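You operate a simulated robot arm through the tools that you are given. There is no shell and no other tool. Be economical: measure what you need, move in short steps, check, and stop when the job is done.

The job below is to be done with a simulated robot arm. You get a single attempt, and the scene is never put back.

Task
Find the motor wheel's high spot with the run-out gauge and chalk it.
Fine: free the brake to turn; one mark, made with the brake on, which stays on; gauge lever up, chalk back in its dish. Set down upright: yellow chalk.

The check looks at the end state, three seconds after you hand in, the way a careful person would. Anything else that was tipped, shoved, dropped, spilled or broken makes it a failure.

Robot
A 6-joint arm with a two-finger parallel gripper on a trunk, on a base that drives. Base frame: it is fixed to the floor where the robot stands at the start and does not move with it; the origin is under the middle of the robot, x ahead of it, y to its left, z up. Units: mm, rad, N and s.
Its first joint turns from -2.897 to 2.897 rad. Places, roughly: gauge lever [1300, -100, 1200]; motor wheel [1000, -200, 1000]; orange wheel knob [1000, -200, 1100]; run-out gauge [1400, -100, 1000]; spindle brake lever [800, 0, 800]. Payload 3.43 kg.
Tool frame: the origin (TCP) lies between the finger pads and is the grasp point; the fingertips stand 34 mm ahead of it; z points along the fingers, y is the line along which they close. The gripper opens to 128 mm. The fingers are 24 mm wide and 12 mm thick; the gripper's body (48 by 130 mm) begins 96 mm behind the TCP.
Orientation is that of the tool frame in the base frame, as [roll, pitch, yaw] about the fixed x, y, z axes, in that order (R = Rz(yaw) Ry(pitch) Rx(roll)). With the fingers straight down and closing along the base's y, the tool's x points along the base's -x, its y along +y and its z along -z.

Tools
- The arm moves only by the tool servo_tool. Its argument "moves" is a list of rows, each an object (a shift or turn left out is 0, a gripper value left out holds the last) with "dp": the shift along the tool's x, y, z in mm, a list of three; "rotation": the turn, a rotation vector about the tool's x, y, z in rad, a list of three; "hand": the finger opening in mm, from 0 to 128. In form: [{"dp": [tx, ty, tz], "rotation": [ax, ay, az], "hand": hand}, ...]. A call has 1 to 20 rows; each row is the pose to reach, as a shift and turn from the pose commanded when the call began, along the tool's axes at that moment. A row lasts 0.2 s, in which the tool goes at most 50 mm and 0.15 rad; a call with a longer step from one row to the next is refused whole, and so is a gripper value outside its range. Where a pose cannot be reached the arm comes as near as it can. A force on the tool above 90 N (or 10 N above the force at the start of the call, whichever is more), or a blocked arm, ends the call early, and 0.2 s more pass. Each finger travels about 153 mm/s and halts on what it meets, pressing with about 38 N; the grip force reading is that of the motor and also rises with nothing between the fingers. The clock runs only during rows and for 0.2 s after the last one: add rows that repeat a pose to give the fingers time. It gives the time, the measured TCP pose, the force on the tool (base axes), the opening and the grip force at its end, in the units of the frame above (readings bear some noise), with the torque about the TCP (base axes, N m) and any sound that the robot's microphone picked up.
- Cameras (640 x 400 px; columns grow to the right, rows downward): "scene" is now at [166.5, 190.1, 1237.9]; the picture's right is [-0.44, -0.90, 0.00], its down [-0.27, 0.13, -0.95] and it looks along [0.86, -0.42, -0.30] (base axes); focal length 294 px, centre (320, 200). "wrist" rides on the gripper at [76, -11, -160] in the tool frame; the picture's right is [0.15, 0.99, 0.00], its down [-0.88, 0.13, -0.46] and it looks along [-0.45, 0.07, 0.89] (tool axes); focal length 234 px, centre (320, 200). There is no depth. A picture from a camera that has moved, and an enlarged one, comes with that camera's place and axes in the base frame and with its lens. The place of the scene camera against the robot may be out by one fixed shift of up to 18 mm in any direction.
- snapshot(camera): a new picture of that camera. It takes no simulated time.
- base_move(legs): drives the robot by 1 to 6 legs, each [ahead, left, turn to the left] in mm, mm and rad, along the robot's own axes; the way and the turn of a leg run together, so that a leg with both is an arc; at most 1500 mm and 3.142 rad a leg. The arm and the cameras ride along, it lands a little off, and it stops where it bumps. It gives what a move gives.
- head_to(pan, tilt): turns the head with the scene camera to pan (to the left, within 2.496 rad either way) and tilt (down, from -0.506 to 1.204), counted from straight ahead of the robot. It gives what a move gives.
- close_up(camera, box): a new picture of the part [left, top, right, bottom] of that camera's present view, enlarged. It takes no simulated time.
- sign_off(): hands the job in; it is judged then, once.

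Work in short steps. Places have to be worked out from the pictures, the camera data and where the tool is seen: move nearer, look again, correct. Check each grasp and each placing, and mend what went wrong. You have 120 turns and 98 pictures in all, those below and enlarged ones among them. Open the gripper and draw the arm clear of the work before you hand the job in, unless the task says otherwise; then end with one line.

The tools are called after "Request:" as a command line: name --argument value ..., lists and objects as JSON in quotes. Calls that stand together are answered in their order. servo_tool: Moves the arm, as the interface text tells. Its arguments: {"type":"object","properties":{"moves":{"type":"array","items":{"type":"object","properties":{"dp":{"type":"array","items":{"type":"number"}},"rotation":{"type":"array","items":{"type":"number"}},"hand":{"type":"number"}}}}},"required":["moves"]} The other tools are called the same way: base_move (legs) drives the base; head_to (pan, tilt) turns the head that bears the scene camera; snapshot (camera) takes a picture; close_up (camera, box) takes an enlarged picture of a part of a camera's view; sign_off () hands the job in.

At the start:

```text
t: 0.0
tool_pos: [663.6, -157.6, 998.9]
tcp_rot: [-3.141, -0.001, 3.141]
contact_force: [-0.4, 0.0, -0.8]
ft_torque: [0.02, 0.02, 0.01]
grip_width: 128.1
gripper_force: 0.0
robot x, y, heading: [-1.1, 0.3, 0.0]
head pan, tilt: [-0.461, 0.302]
```

scene: 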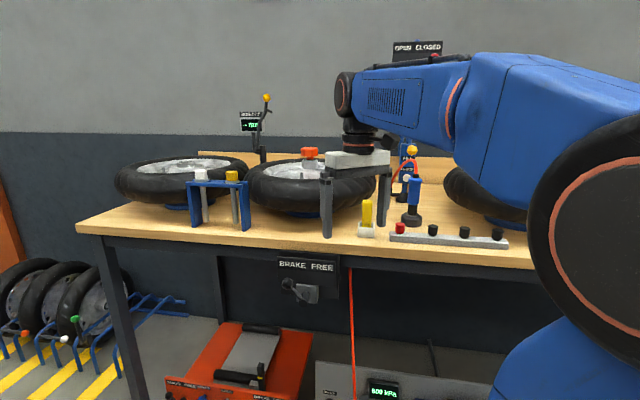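
wrist: 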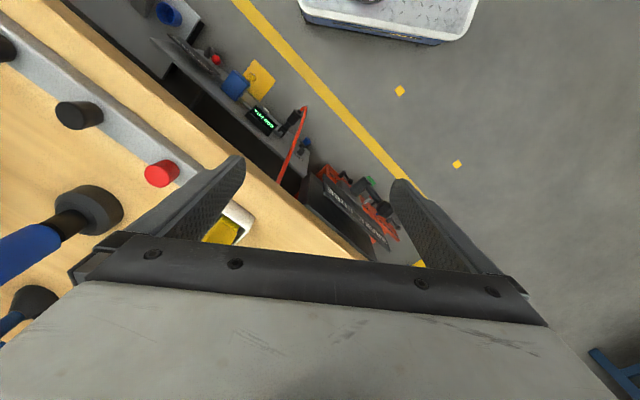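

The scene shows a bench with wheels, a gauge behind, a brake lever box under the bench front, and chalks. I'll enlarge the key portions first.

Request:
close_up --camera "scene" --box '[100, 80, 340, 230]'

Request:
close_up --camera "scene" --box '[220, 180, 420, 310]'

```text
2.67 times, centred on (220, 155) of scene
camera zoom: at [166.5, 190.1, 1237.9], right [-0.44, -0.9, 0.0], down [-0.27, 0.13, -0.95], along [0.86, -0.42, -0.3], focal length 783 px, centre (587, 320)
```

zoom: 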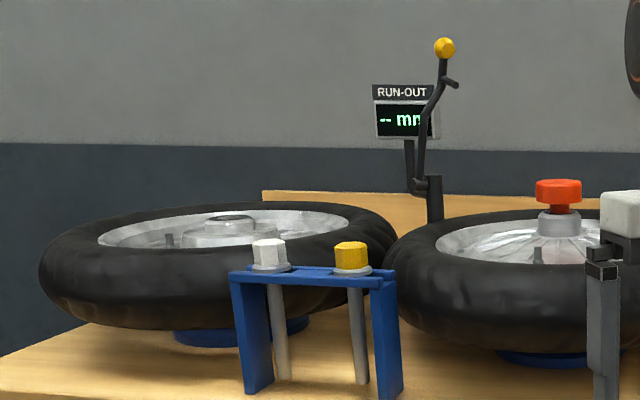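

```text
3.08 times, centred on (320, 245) of scene
camera zoom: at [166.5, 190.1, 1237.9], right [-0.44, -0.9, 0.0], down [-0.27, 0.13, -0.95], along [0.86, -0.42, -0.3], focal length 903 px, centre (320, 62)
```

zoom: 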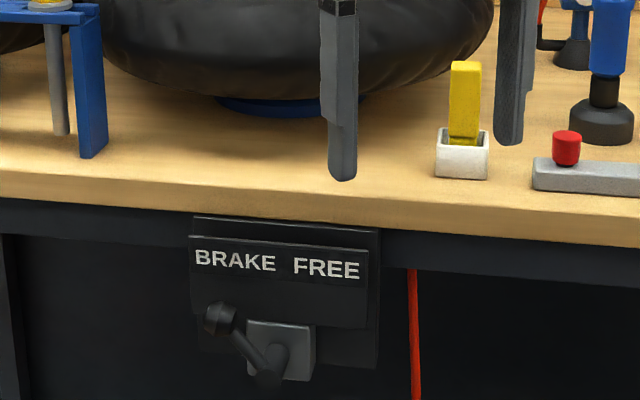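

The bench is yawed about -0.65 rad to the base frame, so the robot should face it squarely. First I raise and retract the arm so it's clear.

Request:
servo_tool --moves '[{"dp": [20, 0, -40]}, {"dp": [45, 0, -80]}, {"dp": [70, 0, -120]}, {"dp": [95, 0, -160]}, {"dp": [120, 0, -200]}, {"dp": [145, 0, -240]}, {"dp": [170, 0, -270]}]'

```text
t: 1.6
tool_pos: [547.3, -156.8, 1158.0]
tcp_rot: [-3.139, 0.006, -3.141]
contact_force: [0.0, 0.0, -0.4]
ft_torque: [0.01, 0.02, 0.02]
grip_width: 128.1
gripper_force: 0.1
out of reach, approached as far as the arm can: row 5, 6, 7
robot x, y, heading: [4.5, -3.9, 0.001]
head pan, tilt: [-0.461, 0.302]
```

The arm is up. Now turn right to face the bench and shift left along it, then look.

Request:
base_move --legs '[[0, 0, -0.65], [0, 350, 0]]'

Request:
head_to --pan 0.1 --tilt 0.4

Request:
snapshot --camera "scene"

Request:
snapshot --camera "wrist"

```text
t: 5.6
tool_pos: [551.3, -177.1, 1158.9]
tcp_rot: [-3.139, 0.004, 2.498]
contact_force: [-1.0, 0.5, -0.1]
ft_torque: [0.01, -0.02, 0.0]
grip_width: 128.1
gripper_force: 0.0
robot x, y, heading: [208.8, 281.4, -0.64]
head pan, tilt: [-0.461, 0.302]
```

```text
t: 6.6
tool_pos: [552.1, -176.5, 1157.2]
tcp_rot: [-3.139, 0.004, 2.498]
contact_force: [-0.1, -0.4, 0.6]
ft_torque: [0.01, 0.02, -0.01]
grip_width: 128.4
gripper_force: 0.1
robot x, y, heading: [209.7, 279.4, -0.64]
head pan, tilt: [0.099, 0.4]
```

```text
93 pictures are left
camera scene: at [485.4, 368.9, 1228.9], right [-0.52, -0.86, 0.0], down [-0.33, 0.2, -0.92], along [0.79, -0.48, -0.39], focal length 294 px, centre (320, 200)
```

scene: 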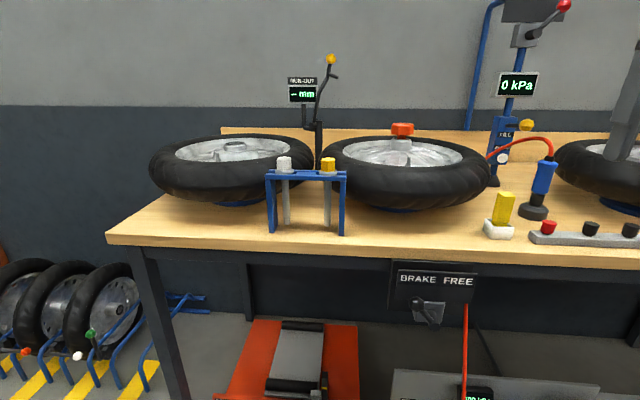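

```text
92 pictures are left
camera wrist: at [484.3, -139.0, 1317.6], right [0.48, 0.88, 0.0], down [0.78, -0.42, 0.46], along [0.4, -0.22, -0.89], focal length 234 px, centre (320, 200)
```

wrist: 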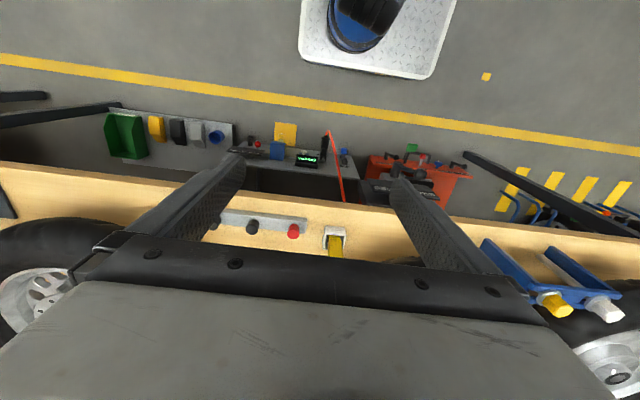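

The robot now faces the bench squarely; I triangulate the wheel knob near (1006,-183,1106) and gauge lever knob near (1244,-125,1270). I drive a bit closer and take another look.

Request:
base_move --legs '[[150, 80, 0]]'

Request:
head_to --pan -0.2 --tilt 0.55

Request:
snapshot --camera "scene"

Request:
snapshot --camera "wrist"

```text
t: 8.0
tool_pos: [721.2, -205.4, 1158.5]
tcp_rot: [-3.138, 0.007, 2.496]
contact_force: [-1.0, -0.2, -0.4]
ft_torque: [0.02, -0.02, 0.01]
grip_width: 128.0
gripper_force: 0.0
robot x, y, heading: [376.8, 248.8, -0.646]
head pan, tilt: [0.099, 0.4]
```

```text
t: 8.8
tool_pos: [720.3, -204.1, 1157.9]
tcp_rot: [-3.139, 0.005, 2.496]
contact_force: [0.7, 0.4, -0.7]
ft_torque: [0.02, 0.02, -0.04]
grip_width: 128.3
gripper_force: 0.1
robot x, y, heading: [375.5, 245.2, -0.649]
head pan, tilt: [-0.201, 0.55]
```

```text
91 pictures are left
camera scene: at [636.0, 321.4, 1215.2], right [-0.75, -0.66, 0.0], down [-0.35, 0.39, -0.85], along [0.57, -0.64, -0.52], focal length 294 px, centre (320, 200)
```

scene: 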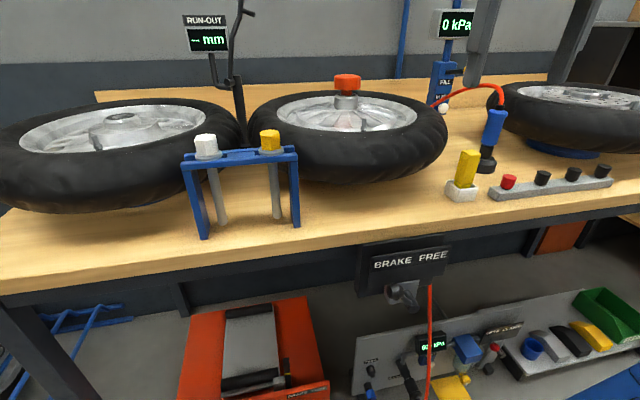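

```text
90 pictures are left
camera wrist: at [652.9, -167.5, 1317.6], right [0.48, 0.88, 0.0], down [0.78, -0.42, 0.46], along [0.4, -0.22, -0.89], focal length 234 px, centre (320, 200)
```

wrist: 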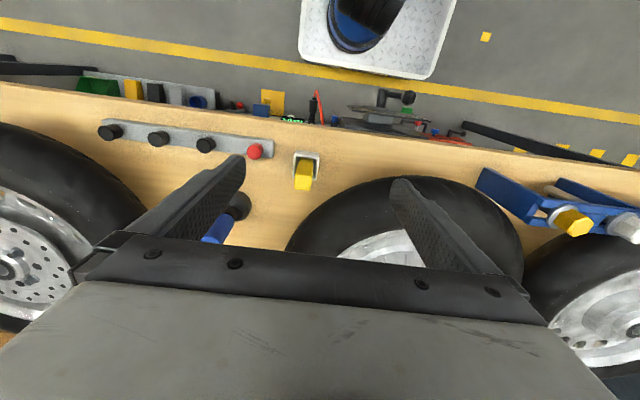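

Closer view obtained; I enlarge the brake lever and the gauge/wheel.

Request:
close_up --camera "scene" --box '[340, 230, 480, 320]'

Request:
close_up --camera "scene" --box '[160, 0, 460, 190]'

```text
4.44 times, centred on (410, 275) of scene
camera zoom: at [636.0, 321.4, 1215.2], right [-0.75, -0.66, 0.0], down [-0.35, 0.39, -0.85], along [0.57, -0.64, -0.52], focal length 1304 px, centre (-80, -133)
```

zoom: 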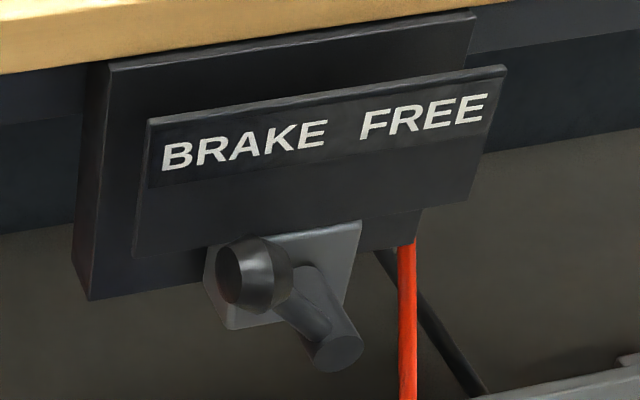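

```text
2.11 times, centred on (310, 95) of scene
camera zoom: at [636.0, 321.4, 1215.2], right [-0.75, -0.66, 0.0], down [-0.35, 0.39, -0.85], along [0.57, -0.64, -0.52], focal length 618 px, centre (341, 421)
```

zoom: 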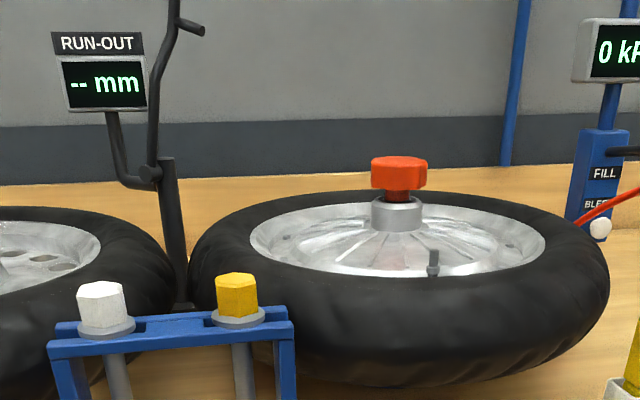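

Brake knob triangulates to about (766,-14,831). I bring the tool out in front of the bench above it and look with the wrist camera.

Request:
servo_tool --moves '[{"dp": [25, 0, 0]}, {"dp": [50, 30, 0]}, {"dp": [75, 65, 0]}, {"dp": [90, 105, 0]}, {"dp": [90, 145, 0]}, {"dp": [90, 175, 20]}, {"dp": [90, 179, 65]}, {"dp": [90, 179, 110]}, {"dp": [90, 179, 150]}, {"dp": [90, 179, 150]}]'

Request:
snapshot --camera "wrist"

Request:
snapshot --camera "scene"

```text
t: 11.0
tool_pos: [756.2, -7.8, 1004.7]
tcp_rot: [-3.14, 0.004, 2.497]
contact_force: [1.0, -0.5, 0.0]
ft_torque: [-0.01, -0.01, 0.04]
grip_width: 128.0
gripper_force: 0.1
out of reach, approached as far as the arm can: row 1, 2, 3, 4, 5, 6
robot x, y, heading: [376.6, 251.4, -0.642]
head pan, tilt: [-0.201, 0.55]
```

```text
87 pictures are left
camera wrist: at [687.4, 29.8, 1163.4], right [0.48, 0.88, 0.0], down [0.78, -0.42, 0.46], along [0.4, -0.22, -0.89], focal length 234 px, centre (320, 200)
```

wrist: 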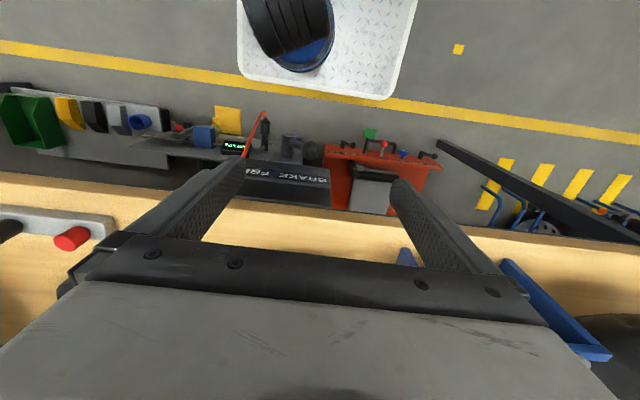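

```text
86 pictures are left
camera scene: at [635.9, 321.4, 1215.2], right [-0.75, -0.66, 0.0], down [-0.35, 0.39, -0.85], along [0.57, -0.64, -0.52], focal length 294 px, centre (320, 200)
```

scene: 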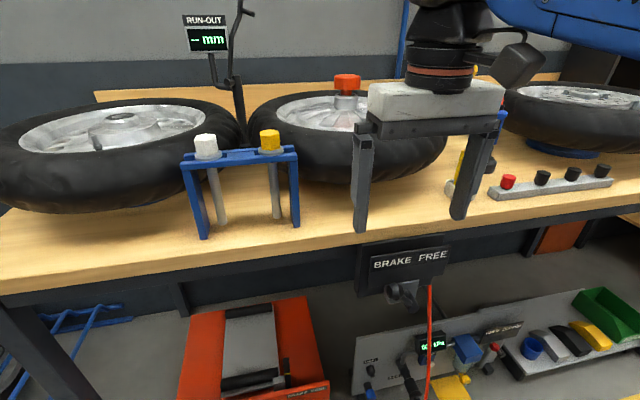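

The lever knob shows dark below the gripper in the wrist view; enlarge it to fix it in two views.

Request:
close_up --camera "wrist" --box '[230, 120, 400, 220]'

```text
3.76 times, centred on (315, 170) of wrist
camera zoom: at [687.4, 29.8, 1163.4], right [0.48, 0.88, 0.0], down [0.78, -0.42, 0.46], along [0.4, -0.22, -0.89], focal length 882 px, centre (339, 313)
```

zoom: 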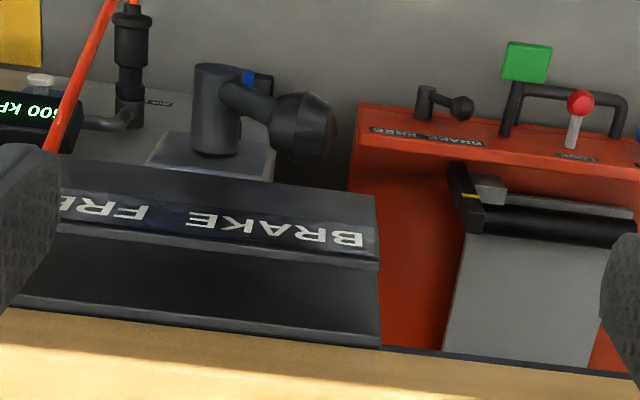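

Knob is at about s=435, hub at s=397 in bench coordinates (lever ~50 mm long, pivot axis toward the robot). I'll straddle it with left finger to its left, then push right toward FREE; descend partway and check.

Request:
servo_tool --moves '[{"dp": [-2, -30, 20]}, {"dp": [-4, -57, 50]}, {"dp": [-6, -57, 85]}, {"dp": [-6, -57, 105]}, {"dp": [-6, -57, 105]}]'

Request:
close_up --camera "wrist" --box '[200, 80, 440, 230]'

Request:
close_up --camera "scene" --box '[340, 200, 500, 320]'

```text
t: 12.2
tool_pos: [727.4, -58.6, 902.9]
tcp_rot: [-3.141, 0.006, 2.494]
contact_force: [-0.7, -1.1, 0.3]
ft_torque: [0.0, 0.01, -0.05]
grip_width: 128.0
gripper_force: 0.0
robot x, y, heading: [374.3, 244.9, -0.649]
head pan, tilt: [-0.201, 0.55]
```

```text
2.67 times, centred on (320, 155) of wrist
camera zoom: at [659.8, -21.3, 1062.8], right [0.48, 0.88, 0.0], down [0.78, -0.42, 0.46], along [0.4, -0.22, -0.89], focal length 624 px, centre (320, 320)
```

zoom: 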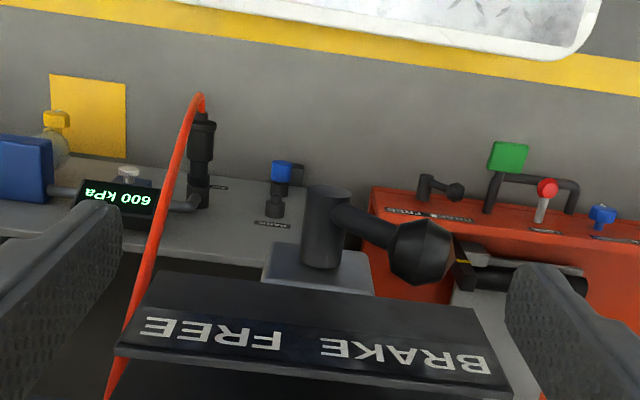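

```text
3.33 times, centred on (420, 260) of scene
camera zoom: at [635.9, 321.4, 1215.2], right [-0.75, -0.66, 0.0], down [-0.35, 0.39, -0.85], along [0.57, -0.64, -0.52], focal length 978 px, centre (-13, 0)
```

zoom: 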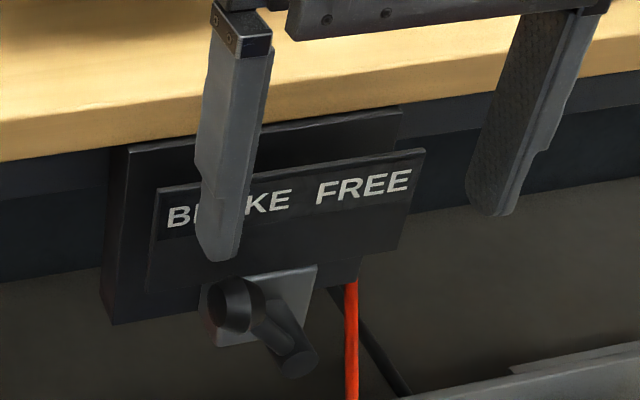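

Two wrist views fix the knob at s≈435, d≈628, z≈812 and the hub at s≈394, z≈771. Left finger clears it by ~5 mm; I descend so the tips are at z≈806.

Request:
servo_tool --moves '[{"dp": [-4, 2, 25]}, {"dp": [-4, 2, 50]}, {"dp": [-4, 2, 63]}, {"dp": [-4, 2, 63]}]'

Request:
close_up --camera "wrist" --box '[160, 80, 480, 280]'

```text
t: 13.2
tool_pos: [730.6, -60.3, 839.8]
tcp_rot: [-3.14, 0.006, 2.496]
contact_force: [0.3, 0.4, -0.3]
ft_torque: [0.01, -0.01, 0.05]
grip_width: 128.1
gripper_force: 0.0
robot x, y, heading: [374.5, 246.5, -0.65]
head pan, tilt: [-0.201, 0.55]
```

```text
2.00 times, centred on (320, 180) of wrist
camera zoom: at [663.0, -22.7, 998.5], right [0.48, 0.88, 0.0], down [0.78, -0.42, 0.46], along [0.4, -0.22, -0.89], focal length 468 px, centre (320, 240)
```

zoom: 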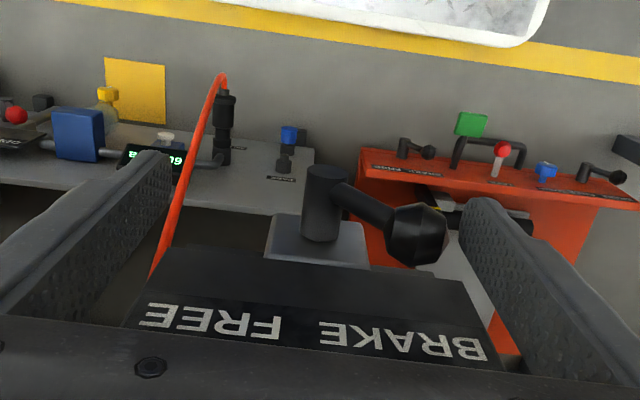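

Aligned. Now push the knob to the right (−tool y) in small steps.

Request:
servo_tool --moves '[{"dp": [0, -10, 0]}, {"dp": [0, -20, 0]}, {"dp": [0, -30, 0]}, {"dp": [0, -40, 0]}, {"dp": [0, -50, 0]}, {"dp": [0, -60, 0]}, {"dp": [0, -70, 0]}, {"dp": [0, -80, 0]}, {"dp": [0, -88, 0]}]'

Request:
close_up --camera "wrist" --box '[160, 80, 480, 280]'

```text
t: 15.2
tool_pos: [680.5, -129.6, 839.6]
tcp_rot: [3.14, 0.005, 2.498]
contact_force: [14.7, 16.8, -3.2]
ft_torque: [0.3, -0.15, 0.1]
grip_width: 128.1
gripper_force: 0.4
robot x, y, heading: [377.0, 249.3, -0.651]
head pan, tilt: [-0.201, 0.55]
```

```text
2.00 times, centred on (320, 180) of wrist
camera zoom: at [613.3, -91.6, 998.9], right [0.48, 0.88, 0.0], down [0.78, -0.42, 0.46], along [0.4, -0.22, -0.89], focal length 468 px, centre (320, 240)
```

zoom: 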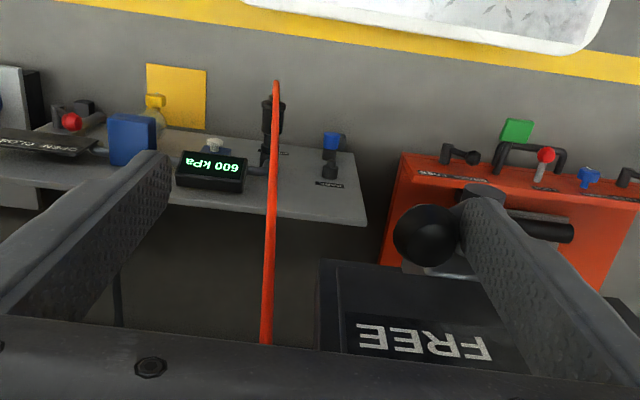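

Knob is at roughly the mirror position with 22 N side force; push a few mm more to see whether it's at the stop.

Request:
servo_tool --moves '[{"dp": [0, -4, 0]}, {"dp": [0, -8, 0]}, {"dp": [0, -8, 0]}]'

Request:
servo_tool --moves '[{"dp": [0, 10, 0]}, {"dp": [0, 20, 0]}, {"dp": [0, 20, 0]}]'

Request:
close_up --camera "wrist" --box '[160, 80, 480, 280]'

Request:
close_up --camera "scene" --box '[340, 200, 500, 320]'

```text
t: 15.8
tool_pos: [679.9, -129.0, 838.2]
tcp_rot: [3.132, 0.005, 2.5]
contact_force: [22.4, 19.7, 0.1]
ft_torque: [0.49, -0.59, -0.08]
grip_width: 128.2
gripper_force: 0.2
robot x, y, heading: [379.2, 252.4, -0.643]
head pan, tilt: [-0.201, 0.55]
stopped in row 2: the force on the tool passed its limit at 97 N (the readings are from after the stop); the commanded pose is now the measured one
```

```text
t: 16.6
tool_pos: [691.7, -114.2, 838.9]
tcp_rot: [3.134, 0.007, 2.499]
contact_force: [0.5, 0.2, 0.2]
ft_torque: [0.03, -0.02, -0.01]
grip_width: 127.9
gripper_force: 0.1
robot x, y, heading: [376.9, 251.9, -0.645]
head pan, tilt: [-0.201, 0.55]
```

```text
2.00 times, centred on (320, 180) of wrist
camera zoom: at [623.1, -78.0, 998.5], right [0.48, 0.88, 0.01], down [0.78, -0.43, 0.46], along [0.41, -0.21, -0.89], focal length 468 px, centre (320, 240)
```

zoom: 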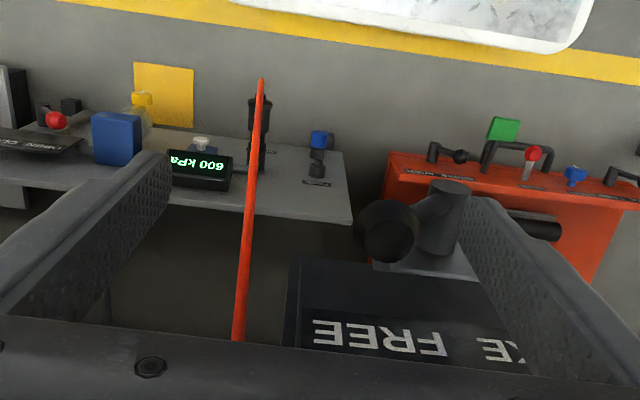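

```text
3.33 times, centred on (420, 260) of scene
camera zoom: at [636.5, 322.6, 1215.2], right [-0.75, -0.66, 0.0], down [-0.35, 0.39, -0.85], along [0.57, -0.64, -0.52], focal length 978 px, centre (-13, 0)
```

zoom: 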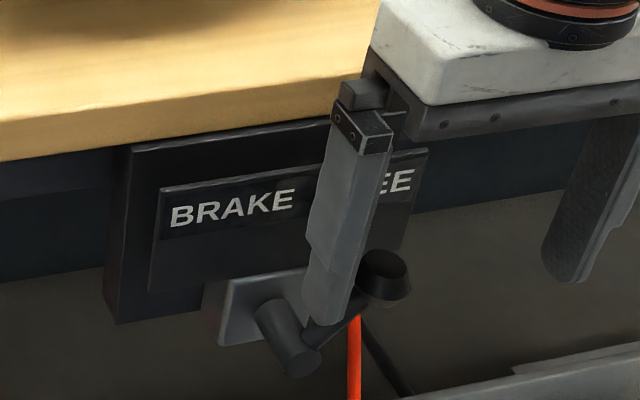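

Lever rests at the FREE stop. Raise the arm and look at the gauge from the head.

Request:
servo_tool --moves '[{"dp": [5, 0, -50]}, {"dp": [5, 0, -100]}, {"dp": [5, 0, -150]}, {"dp": [5, 0, -200]}, {"dp": [5, 0, -250]}, {"dp": [5, 0, -300]}]'

Request:
head_to --pan -0.05 --tilt 0.15

Request:
snapshot --camera "scene"

```text
refused: row 1 steps farther than a row can; nothing moved
```

```text
t: 17.4
tool_pos: [692.7, -114.0, 838.5]
tcp_rot: [3.135, 0.006, 2.501]
contact_force: [-0.9, 0.3, -0.4]
ft_torque: [-0.01, -0.04, 0.0]
grip_width: 127.9
gripper_force: 0.1
robot x, y, heading: [377.1, 254.4, -0.642]
head pan, tilt: [-0.051, 0.15]
```

```text
78 pictures are left
camera scene: at [648.3, 330.5, 1252.1], right [-0.64, -0.77, 0.0], down [-0.12, 0.1, -0.99], along [0.76, -0.63, -0.15], focal length 294 px, centre (320, 200)
```

scene: 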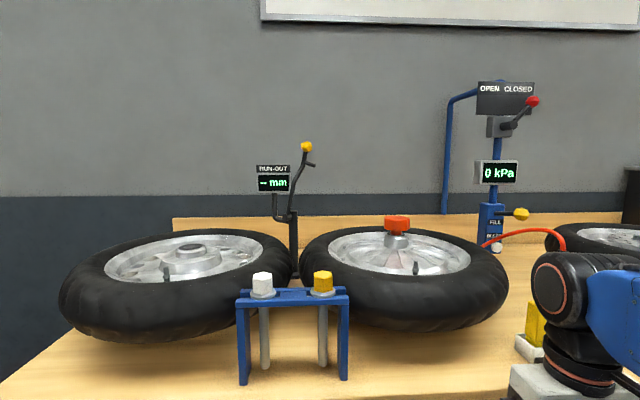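

The scene view of the gauge is clear; enlarge it, and raise the arm with slightly smaller steps.

Request:
servo_tool --moves '[{"dp": [0, 0, -45]}, {"dp": [0, 0, -90]}, {"dp": [0, 0, -135]}, {"dp": [0, 0, -180]}, {"dp": [0, 0, -225]}, {"dp": [0, 0, -270]}]'

Request:
close_up --camera "scene" --box '[240, 130, 400, 240]'

```text
t: 18.8
tool_pos: [687.6, -115.9, 1106.9]
tcp_rot: [3.135, 0.004, 2.499]
contact_force: [0.1, 0.5, -0.2]
ft_torque: [-0.01, 0.01, -0.01]
grip_width: 128.0
gripper_force: 0.0
robot x, y, heading: [378.4, 250.8, -0.645]
head pan, tilt: [-0.051, 0.15]
```

```text
3.64 times, centred on (320, 185) of scene
camera zoom: at [648.2, 330.5, 1252.1], right [-0.64, -0.77, 0.0], down [-0.11, 0.1, -0.99], along [0.76, -0.63, -0.15], focal length 1067 px, centre (320, 254)
```

zoom: 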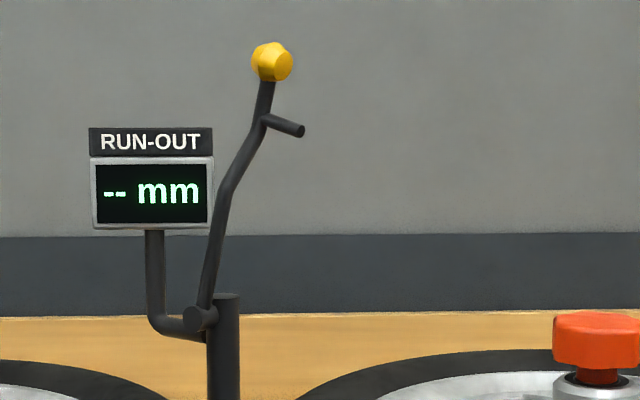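

The gauge lever pivots on a post beside the wheel and should swing down toward the wheel so its peg touches the tyre. I drive slightly closer and left for reach, then view again for a stereo fix.

Request:
base_move --legs '[[50, 90, 0]]'

Request:
close_up --camera "scene" --box '[220, 80, 500, 280]'

Request:
snapshot --camera "wrist"

```text
t: 20.0
tool_pos: [783.4, -75.6, 1108.0]
tcp_rot: [3.133, 0.005, 2.5]
contact_force: [0.1, 0.6, 0.4]
ft_torque: [0.0, -0.01, 0.02]
grip_width: 128.0
gripper_force: 0.1
robot x, y, heading: [471.0, 293.7, -0.641]
head pan, tilt: [-0.051, 0.15]
```

```text
2.00 times, centred on (360, 180) of scene
camera zoom: at [743.4, 372.9, 1252.1], right [-0.64, -0.77, 0.0], down [-0.11, 0.1, -0.99], along [0.76, -0.63, -0.15], focal length 587 px, centre (240, 240)
```

zoom: 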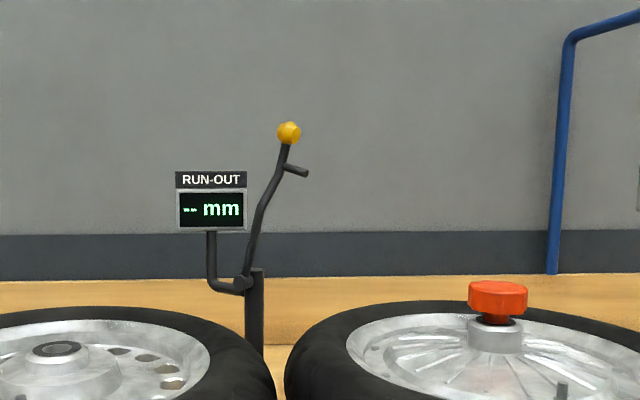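

```text
75 pictures are left
camera wrist: at [713.9, -37.9, 1266.8], right [0.48, 0.88, 0.01], down [0.78, -0.42, 0.46], along [0.41, -0.21, -0.89], focal length 234 px, centre (320, 200)
```

wrist: 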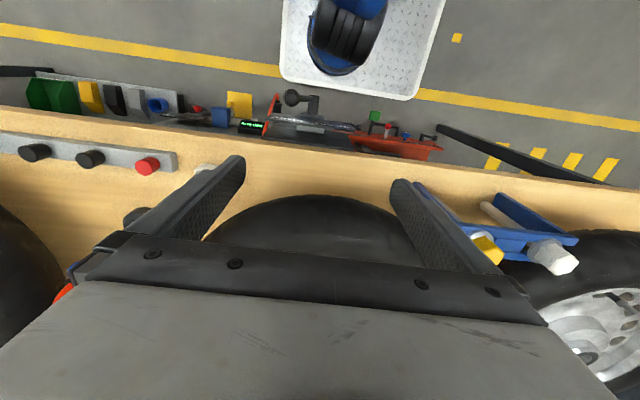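

Ball ≈ (d 1078, s 651, z 1274), pivot ≈ (1102, 705, 1086), so the lever swings radially inward over the tyre. I yaw the gripper so its closing line lies along the pivot axis, raising it on the way.

Request:
servo_tool --moves '[{"dp": [0, 0, -20], "rotation": [0, 0, -0.145]}, {"dp": [0, 0, -40], "rotation": [0, 0, -0.29]}, {"dp": [0, 0, -60], "rotation": [0, 0, -0.435]}, {"dp": [0, 0, -60], "rotation": [0, 0, -0.58]}, {"dp": [0, 0, -60], "rotation": [0, 0, -0.725]}, {"dp": [0, 0, -60], "rotation": [0, 0, -0.87]}, {"dp": [0, 0, -60], "rotation": [0, 0, -0.995]}, {"dp": [0, 0, -60], "rotation": [0, 0, -0.995]}]'

Request:
servo_tool --moves '[{"rotation": [0, -0.14, 0]}, {"rotation": [0, -0.28, 0]}, {"rotation": [0, -0.42, 0]}, {"rotation": [0, -0.56, 0]}, {"rotation": [0, -0.7, 0]}, {"rotation": [0, -0.84, 0]}, {"rotation": [0, -0.95, 0]}, {"rotation": [0, -0.95, 0]}]'

Request:
snapshot --camera "wrist"

```text
t: 21.8
tool_pos: [788.2, -85.7, 1136.1]
tcp_rot: [-3.135, 0.01, -2.787]
contact_force: [0.9, 0.1, -0.1]
ft_torque: [0.0, 0.0, -0.01]
grip_width: 127.9
gripper_force: 0.1
out of reach, approached as far as the arm can: row 2, 3, 4, 5, 6, 7, 8
robot x, y, heading: [475.7, 294.7, -0.641]
head pan, tilt: [-0.051, 0.15]
```

```text
t: 23.6
tool_pos: [830.0, -92.6, 1126.2]
tcp_rot: [-3.141, 0.96, -2.788]
contact_force: [0.6, -0.1, -0.3]
ft_torque: [0.0, 0.02, 0.01]
grip_width: 128.1
gripper_force: 0.1
out of reach, approached as far as the arm can: row 4, 5, 6, 7, 8
robot x, y, heading: [475.2, 289.7, -0.644]
head pan, tilt: [-0.051, 0.15]
```

```text
74 pictures are left
camera wrist: at [670.1, -162.8, 1155.0], right [-0.42, 0.9, -0.12], down [0.08, 0.17, 0.98], along [0.9, 0.4, -0.14], focal length 234 px, centre (320, 200)
```

wrist: 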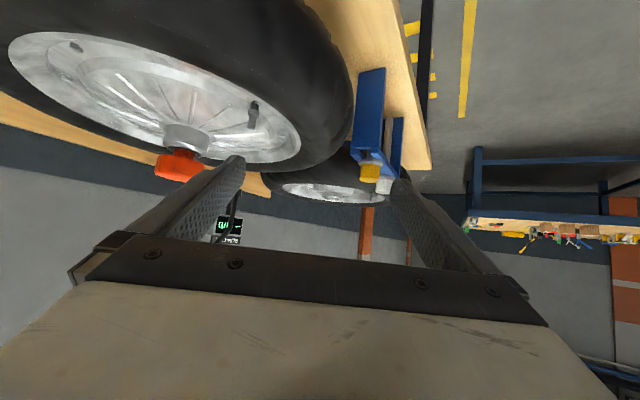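

The tool now points outward toward the gauge (image is inverted). I sidestep and rise to line up radially behind the lever ball, staying well above the orange knob.

Request:
servo_tool --moves '[{"dp": [-15, -30, -8]}, {"dp": [-40, -65, -20]}, {"dp": [-65, -100, -35]}, {"dp": [-90, -135, -50]}, {"dp": [-105, -160, -60]}, {"dp": [-115, -177, -65]}, {"dp": [-115, -177, -65]}]'

```text
t: 25.2
tool_pos: [903.5, -256.0, 1256.4]
tcp_rot: [3.14, 0.958, -2.79]
contact_force: [-0.3, 0.2, 0.1]
ft_torque: [-0.01, 0.02, 0.0]
grip_width: 128.2
gripper_force: 0.2
robot x, y, heading: [471.3, 290.0, -0.643]
head pan, tilt: [-0.051, 0.15]
```

Height is reachable here. Tilt further toward horizontal, and look from the wrist at the gauge.

Request:
servo_tool --moves '[{"rotation": [0, -0.14, 0]}, {"rotation": [0, -0.28, 0]}, {"rotation": [0, -0.4, 0]}, {"rotation": [0, -0.4, 0]}]'

Request:
snapshot --camera "wrist"

Request:
snapshot --camera "scene"

```text
t: 26.2
tool_pos: [904.0, -254.7, 1256.4]
tcp_rot: [3.139, 1.36, -2.792]
contact_force: [0.2, 0.3, 0.3]
ft_torque: [0.01, 0.0, 0.0]
grip_width: 127.9
gripper_force: 0.1
robot x, y, heading: [471.7, 296.5, -0.645]
head pan, tilt: [-0.051, 0.15]
```

```text
73 pictures are left
camera wrist: at [745.6, -323.5, 1215.9], right [-0.37, 0.92, -0.14], down [-0.29, 0.03, 0.96], along [0.88, 0.4, 0.25], focal length 234 px, centre (320, 200)
```

wrist: 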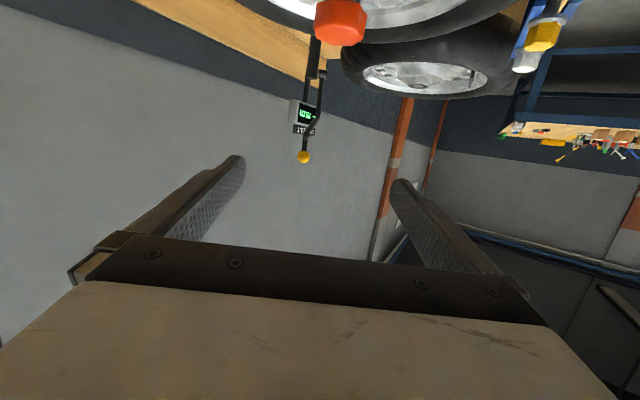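

```text
72 pictures are left
camera scene: at [743.4, 372.8, 1252.1], right [-0.64, -0.77, 0.0], down [-0.11, 0.1, -0.99], along [0.76, -0.63, -0.15], focal length 294 px, centre (320, 200)
```

scene: 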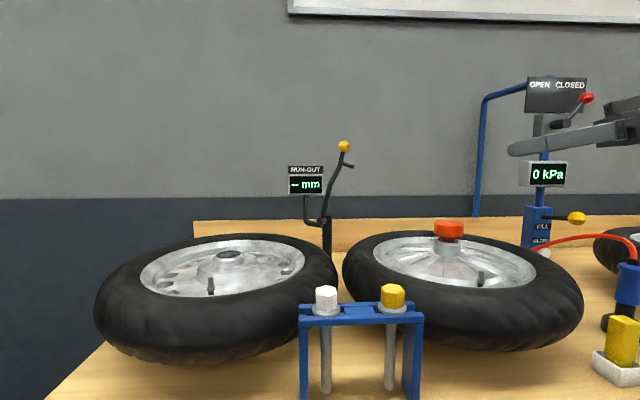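

Wrist view shows the lever lying in a vertical plane containing my approach direction. I shift 19 mm sideways and advance 220 mm, then re-measure.

Request:
servo_tool --moves '[{"dp": [-11, -5, 43]}, {"dp": [-22, -10, 85]}, {"dp": [-33, -15, 128]}, {"dp": [-45, -19, 170]}, {"dp": [-56, -19, 213]}, {"dp": [-56, -19, 213]}]'

Request:
snapshot --camera "wrist"

```text
t: 27.6
tool_pos: [1118.5, -196.3, 1267.9]
tcp_rot: [3.141, 1.359, -2.791]
contact_force: [0.2, 0.3, -0.9]
ft_torque: [-0.01, -0.02, -0.01]
grip_width: 128.0
gripper_force: 0.0
robot x, y, heading: [475.5, 292.5, -0.648]
head pan, tilt: [-0.051, 0.15]
```

```text
71 pictures are left
camera wrist: at [959.7, -265.5, 1227.4], right [-0.37, 0.92, -0.14], down [-0.29, 0.03, 0.96], along [0.88, 0.4, 0.25], focal length 234 px, centre (320, 200)
```

wrist: 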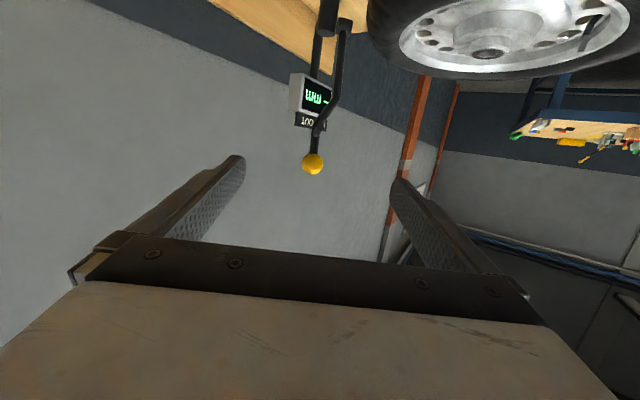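

Ball now roughly 130 mm ahead, nearly centered. Advance 80 mm and look again.

Request:
servo_tool --moves '[{"dp": [-4, -2, 30]}, {"dp": [-7, -4, 58]}, {"dp": [-9, -4, 80]}, {"dp": [-9, -4, 80]}]'

Request:
snapshot --camera "wrist"

Request:
close_up --camera "scene" --box '[260, 90, 460, 230]'

```text
t: 28.6
tool_pos: [1193.7, -171.2, 1258.0]
tcp_rot: [3.139, 1.359, -2.792]
contact_force: [-0.4, 0.2, -0.6]
ft_torque: [-0.04, -0.03, -0.01]
grip_width: 128.2
gripper_force: 0.1
robot x, y, heading: [471.6, 293.2, -0.64]
head pan, tilt: [-0.051, 0.15]
```

```text
70 pictures are left
camera wrist: at [1036.3, -240.9, 1217.9], right [-0.37, 0.92, -0.14], down [-0.29, 0.03, 0.96], along [0.88, 0.4, 0.25], focal length 234 px, centre (320, 200)
```

wrist: 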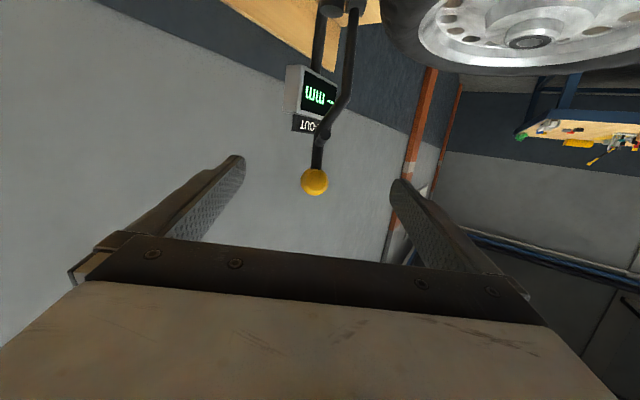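

```text
2.86 times, centred on (360, 160) of scene
camera zoom: at [743.4, 372.9, 1252.1], right [-0.64, -0.77, 0.0], down [-0.12, 0.1, -0.99], along [0.76, -0.63, -0.15], focal length 839 px, centre (206, 314)
```

zoom: 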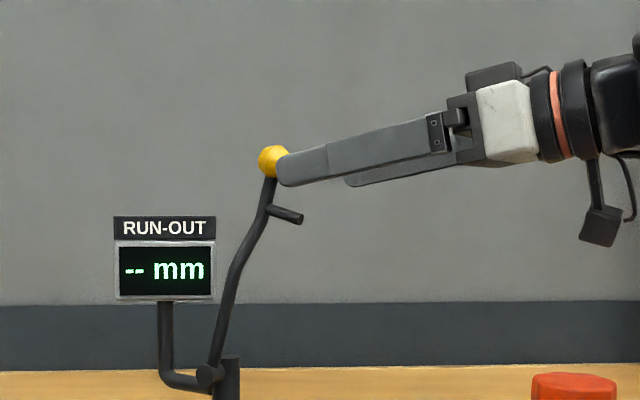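

Ball fixed at (1254,-151,1261), 64 mm ahead of TCP. Advance onto it and close.

Request:
servo_tool --moves '[{"dp": [-6, -1, 22]}, {"dp": [-11, -2, 44]}, {"dp": [-16, -2, 62]}, {"dp": [-16, -2, 62]}]'

Request:
servo_tool --moves '[{"hand": 70}, {"hand": 40}, {"hand": 20}, {"hand": 20}, {"hand": 20}]'

Request:
close_up --camera "scene" --box '[260, 90, 460, 230]'

Request:
snapshot --camera "wrist"

```text
t: 29.6
tool_pos: [1256.0, -150.8, 1262.4]
tcp_rot: [3.141, 1.358, -2.788]
contact_force: [0.2, 0.4, -0.5]
ft_torque: [0.02, 0.0, 0.03]
grip_width: 127.8
gripper_force: 0.1
robot x, y, heading: [475.4, 293.4, -0.641]
head pan, tilt: [-0.051, 0.15]
```

```text
t: 30.8
tool_pos: [1254.0, -152.4, 1261.6]
tcp_rot: [3.14, 1.357, -2.789]
contact_force: [-0.4, 2.7, -1.7]
ft_torque: [0.03, 0.01, 0.06]
grip_width: 29.0
gripper_force: 44.8
robot x, y, heading: [471.5, 291.9, -0.64]
head pan, tilt: [-0.051, 0.15]
```

```text
2.86 times, centred on (360, 160) of scene
camera zoom: at [743.5, 373.0, 1252.1], right [-0.64, -0.77, 0.0], down [-0.12, 0.1, -0.99], along [0.76, -0.63, -0.15], focal length 839 px, centre (206, 314)
```

zoom: 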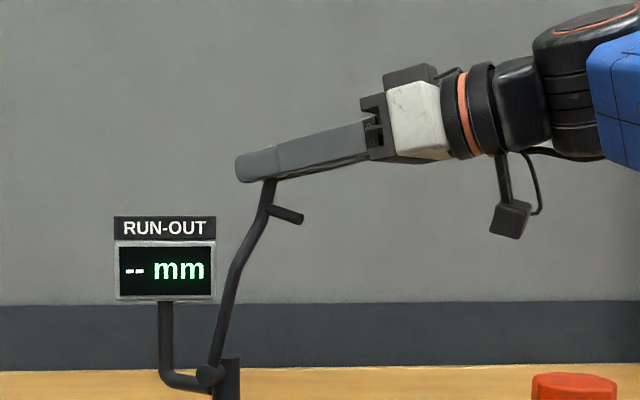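

```text
67 pictures are left
camera wrist: at [1096.9, -221.8, 1221.6], right [-0.37, 0.92, -0.14], down [-0.29, 0.03, 0.96], along [0.88, 0.4, 0.25], focal length 234 px, centre (320, 200)
```

wrist: 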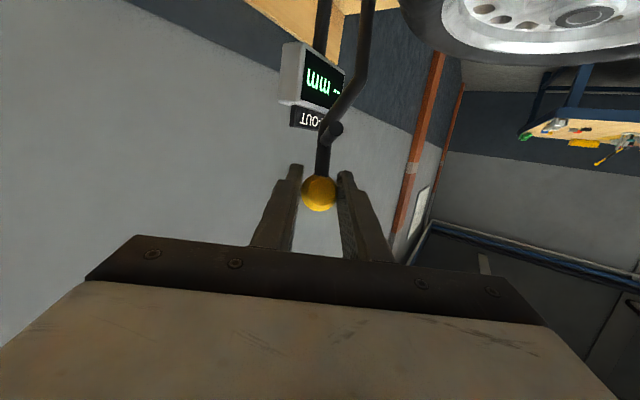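

Ball gripped (29 mm wide). From geometry the arc radius is ≈197 mm about the pivot; I guide it through the first part of the arc while gently steepening the tool.

Request:
servo_tool --moves '[{"dp": [7.2, 0, -11.6], "rotation": [0, 0.045, 0]}, {"dp": [15.3, 0, -22.8], "rotation": [0, 0.09, 0]}, {"dp": [24.1, 0, -33.4], "rotation": [0, 0.135, 0]}, {"dp": [33.7, 0, -43.3], "rotation": [0, 0.18, 0]}]'

Request:
close_up --camera "scene" --box '[260, 90, 460, 230]'

```text
t: 31.8
tool_pos: [1206.2, -166.0, 1240.5]
tcp_rot: [-3.139, 1.177, -2.786]
contact_force: [-5.3, 20.8, 4.3]
ft_torque: [0.08, -0.28, 0.16]
grip_width: 32.0
gripper_force: 11.0
robot x, y, heading: [474.1, 293.3, -0.644]
head pan, tilt: [-0.051, 0.15]
```

```text
2.86 times, centred on (360, 160) of scene
camera zoom: at [743.0, 374.1, 1252.2], right [-0.64, -0.77, 0.0], down [-0.11, 0.09, -0.99], along [0.76, -0.63, -0.15], focal length 839 px, centre (206, 314)
```

zoom: 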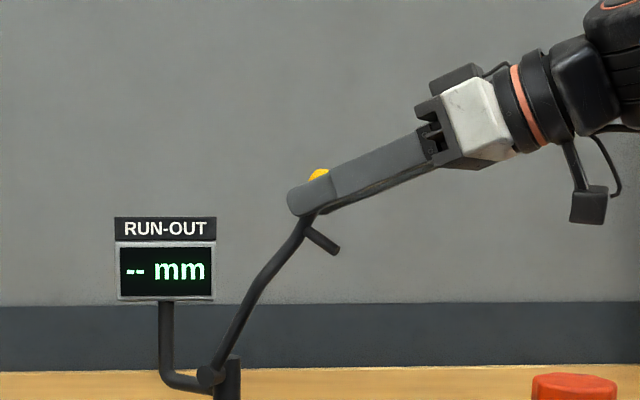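

There's 21 N sideways along +y and the ball sits a bit high in the pads: the swing plane veers toward +y. Check wrist view.

Request:
snapshot --camera "wrist"

```text
65 pictures are left
camera wrist: at [1044.9, -237.0, 1230.6], right [-0.4, 0.91, -0.14], down [-0.12, 0.09, 0.99], along [0.91, 0.41, 0.08], focal length 234 px, centre (320, 200)
```

wrist: 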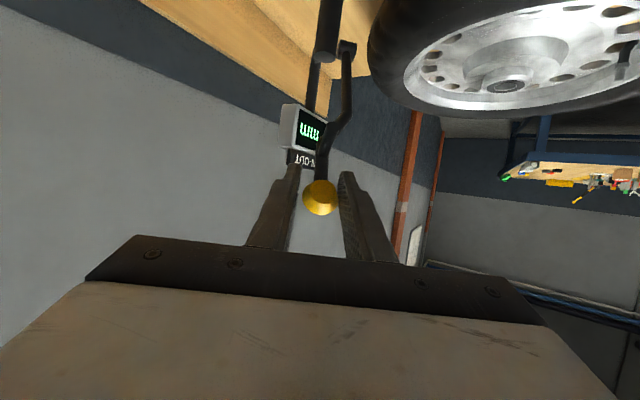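

The lever bar is bent sideways, so the true swing plane differs from the pivot–ball line. I let the tool yield +y in small steps and up slightly, watching the side force.

Request:
servo_tool --moves '[{"dp": [-2, 2, 0]}, {"dp": [-4, 4, 0]}, {"dp": [-4, 4, 0]}]'

```text
t: 32.6
tool_pos: [1207.0, -165.1, 1240.8]
tcp_rot: [3.14, 1.175, -2.794]
contact_force: [-2.0, 12.3, -11.8]
ft_torque: [-0.44, 0.93, 0.09]
grip_width: 29.4
gripper_force: 44.5
robot x, y, heading: [474.2, 290.7, -0.641]
head pan, tilt: [-0.051, 0.15]
```

Side force dropped to 12 N; it now pulls down. Yield further: +y and back down.

Request:
servo_tool --moves '[{"dp": [2, 2, 0]}, {"dp": [4, 4, 0]}, {"dp": [4, 6, 0]}, {"dp": [4, 6, 0]}]'

```text
t: 33.6
tool_pos: [1202.5, -165.7, 1237.3]
tcp_rot: [3.14, 1.182, -2.8]
contact_force: [5.2, -66.6, 25.8]
ft_torque: [0.25, -0.84, -0.79]
grip_width: 29.0
gripper_force: 45.3
robot x, y, heading: [473.0, 292.5, -0.647]
head pan, tilt: [-0.051, 0.15]
```

Over-corrected (−67 N). Back off y by 5 mm.

Request:
servo_tool --moves '[{"dp": [-1, -2.5, 0]}, {"dp": [-2, -5, 0]}, {"dp": [-2, -5, 0]}]'

```text
t: 34.4
tool_pos: [1206.1, -164.5, 1238.3]
tcp_rot: [3.14, 1.18, -2.792]
contact_force: [-3.2, -39.6, 13.0]
ft_torque: [-0.15, 0.68, -0.4]
grip_width: 29.2
gripper_force: 44.8
robot x, y, heading: [473.9, 293.1, -0.645]
head pan, tilt: [-0.051, 0.15]
```

Still −40 N; relax another 3 mm and up 1.

Request:
servo_tool --moves '[{"dp": [-1, -2, 0]}, {"dp": [-2, -3.5, 0]}, {"dp": [-2, -3.5, 0]}, {"dp": [-2, -3.5, 0]}]'

```text
t: 35.4
tool_pos: [1208.4, -163.8, 1241.0]
tcp_rot: [3.14, 1.178, -2.787]
contact_force: [-4.2, 15.7, -9.2]
ft_torque: [-0.29, 0.95, 0.3]
grip_width: 29.1
gripper_force: 44.8
robot x, y, heading: [473.4, 292.3, -0.646]
head pan, tilt: [-0.051, 0.15]
```

Near equilibrium. Refit: swing heading ≈14°, pivot z≈1069, radius 200, now at θ≈31° from vertical. Continue along that arc to 56°.

Request:
servo_tool --moves '[{"dp": [15, 2.1, -10.2], "rotation": [0, 0.05, 0]}, {"dp": [30.2, 4, -18.4], "rotation": [0, 0.1, 0]}, {"dp": [46.2, 5.4, -25.5], "rotation": [0, 0.15, 0]}, {"dp": [62.5, 6.6, -31.2], "rotation": [0, 0.2, 0]}, {"dp": [79.5, 7.7, -35.3], "rotation": [0, 0.25, 0]}, {"dp": [79.5, 7.7, -35.3], "rotation": [0, 0.25, 0]}]'

Request:
close_up --camera "scene" --box '[260, 90, 500, 250]'

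```text
t: 36.8
tool_pos: [1145.9, -179.6, 1186.3]
tcp_rot: [-3.139, 0.927, -2.787]
contact_force: [-19.8, 32.4, 15.8]
ft_torque: [0.24, -1.1, 0.47]
grip_width: 28.9
gripper_force: 45.0
robot x, y, heading: [474.5, 294.0, -0.639]
head pan, tilt: [-0.051, 0.15]
```

```text
2.50 times, centred on (380, 170) of scene
camera zoom: at [742.0, 374.6, 1252.3], right [-0.64, -0.77, 0.0], down [-0.11, 0.09, -0.99], along [0.76, -0.63, -0.15], focal length 734 px, centre (170, 275)
```

zoom: 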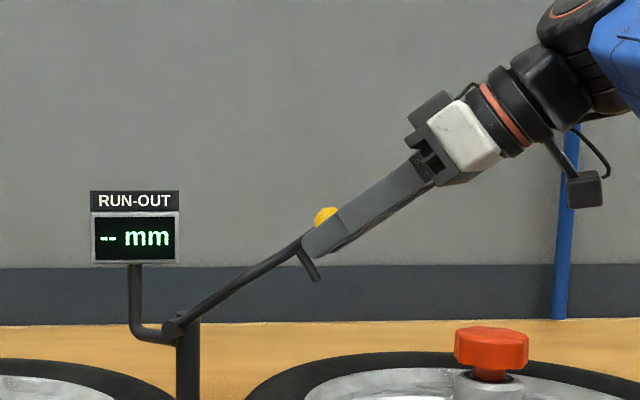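

The ball has slid to the pad edge: the hinge has stiff friction, so gripping slips. I'll release, and instead push with closed fingers from above/outside of the ball. Open and back out.

Request:
servo_tool --moves '[{"hand": 45}, {"hand": 60}, {"hand": 60}, {"dp": [0, 0, -35], "hand": 60}, {"dp": [0, 0, -75], "hand": 60}, {"dp": [0, 0, -75], "hand": 60}]'

Request:
snapshot --camera "wrist"

Request:
close_up --camera "scene" --box '[260, 90, 500, 250]'

```text
t: 38.2
tool_pos: [1091.1, -203.0, 1228.2]
tcp_rot: [3.141, 0.929, -2.791]
contact_force: [-0.1, -0.5, 0.8]
ft_torque: [-0.05, 0.03, -0.02]
grip_width: 60.0
gripper_force: 0.2
robot x, y, heading: [470.2, 292.1, -0.646]
head pan, tilt: [-0.051, 0.15]
```

```text
63 pictures are left
camera wrist: at [932.0, -272.8, 1262.8], right [-0.42, 0.9, -0.12], down [0.11, 0.18, 0.98], along [0.9, 0.4, -0.17], focal length 234 px, centre (320, 200)
```

wrist: 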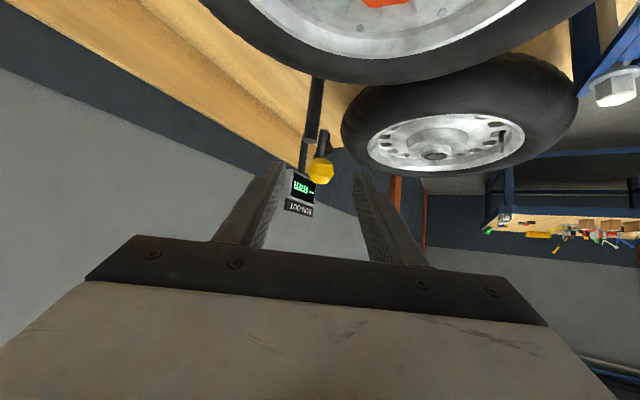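

```text
2.50 times, centred on (380, 170) of scene
camera zoom: at [743.4, 372.9, 1252.1], right [-0.64, -0.77, 0.0], down [-0.12, 0.1, -0.99], along [0.76, -0.63, -0.15], focal length 734 px, centre (170, 275)
```

zoom: 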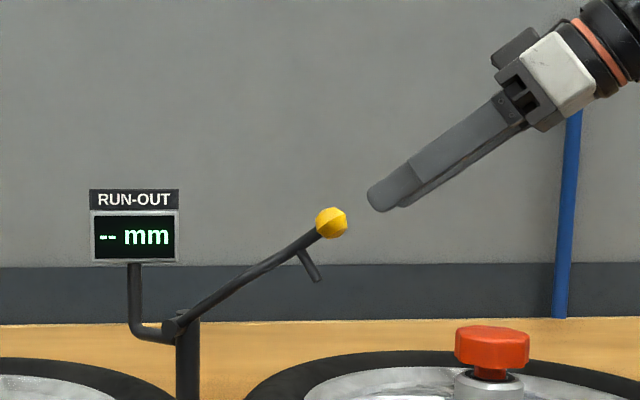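

Lever holds at ≈54° with ball at (1154,-177,1188). Close the fingers and move to the upper-outer side of the ball.

Request:
servo_tool --moves '[{"dp": [-22, 1, 0], "hand": 0}, {"dp": [-44, 3, 0], "hand": 0}, {"dp": [-44, 3, 20], "hand": 0}, {"dp": [-44, 3, 45], "hand": 0}, {"dp": [-44, 3, 64], "hand": 0}, {"dp": [-44, 3, 64], "hand": 0}]'

Request:
close_up --camera "scene" --box '[260, 90, 500, 250]'

Request:
snapshot --camera "wrist"

```text
t: 39.6
tool_pos: [1163.6, -172.3, 1224.2]
tcp_rot: [-3.141, 0.93, -2.792]
contact_force: [0.0, 0.4, 0.0]
ft_torque: [0.0, -0.01, 0.02]
grip_width: 0.0
gripper_force: 33.4
robot x, y, heading: [470.6, 293.1, -0.641]
head pan, tilt: [-0.051, 0.15]
```

```text
2.50 times, centred on (380, 170) of scene
camera zoom: at [743.4, 372.8, 1252.1], right [-0.64, -0.77, 0.0], down [-0.12, 0.1, -0.99], along [0.76, -0.63, -0.15], focal length 734 px, centre (170, 275)
```

zoom: 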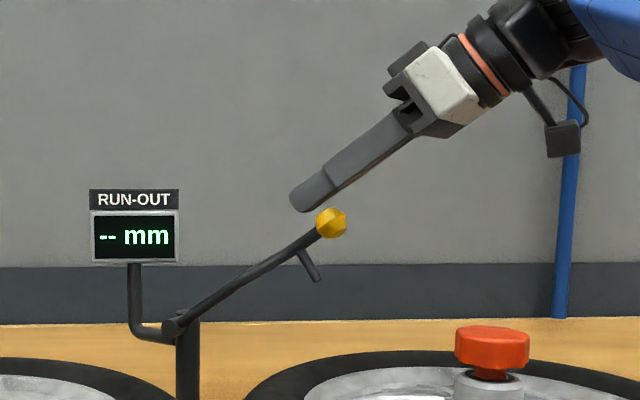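

```text
60 pictures are left
camera wrist: at [1004.5, -242.4, 1258.4], right [-0.42, 0.9, -0.12], down [0.11, 0.18, 0.98], along [0.9, 0.4, -0.17], focal length 234 px, centre (320, 200)
```

wrist: 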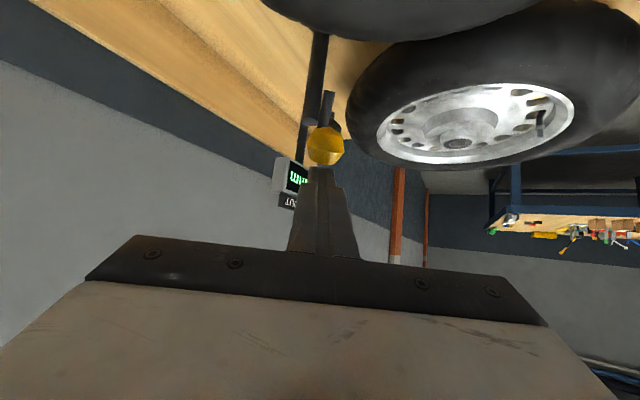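

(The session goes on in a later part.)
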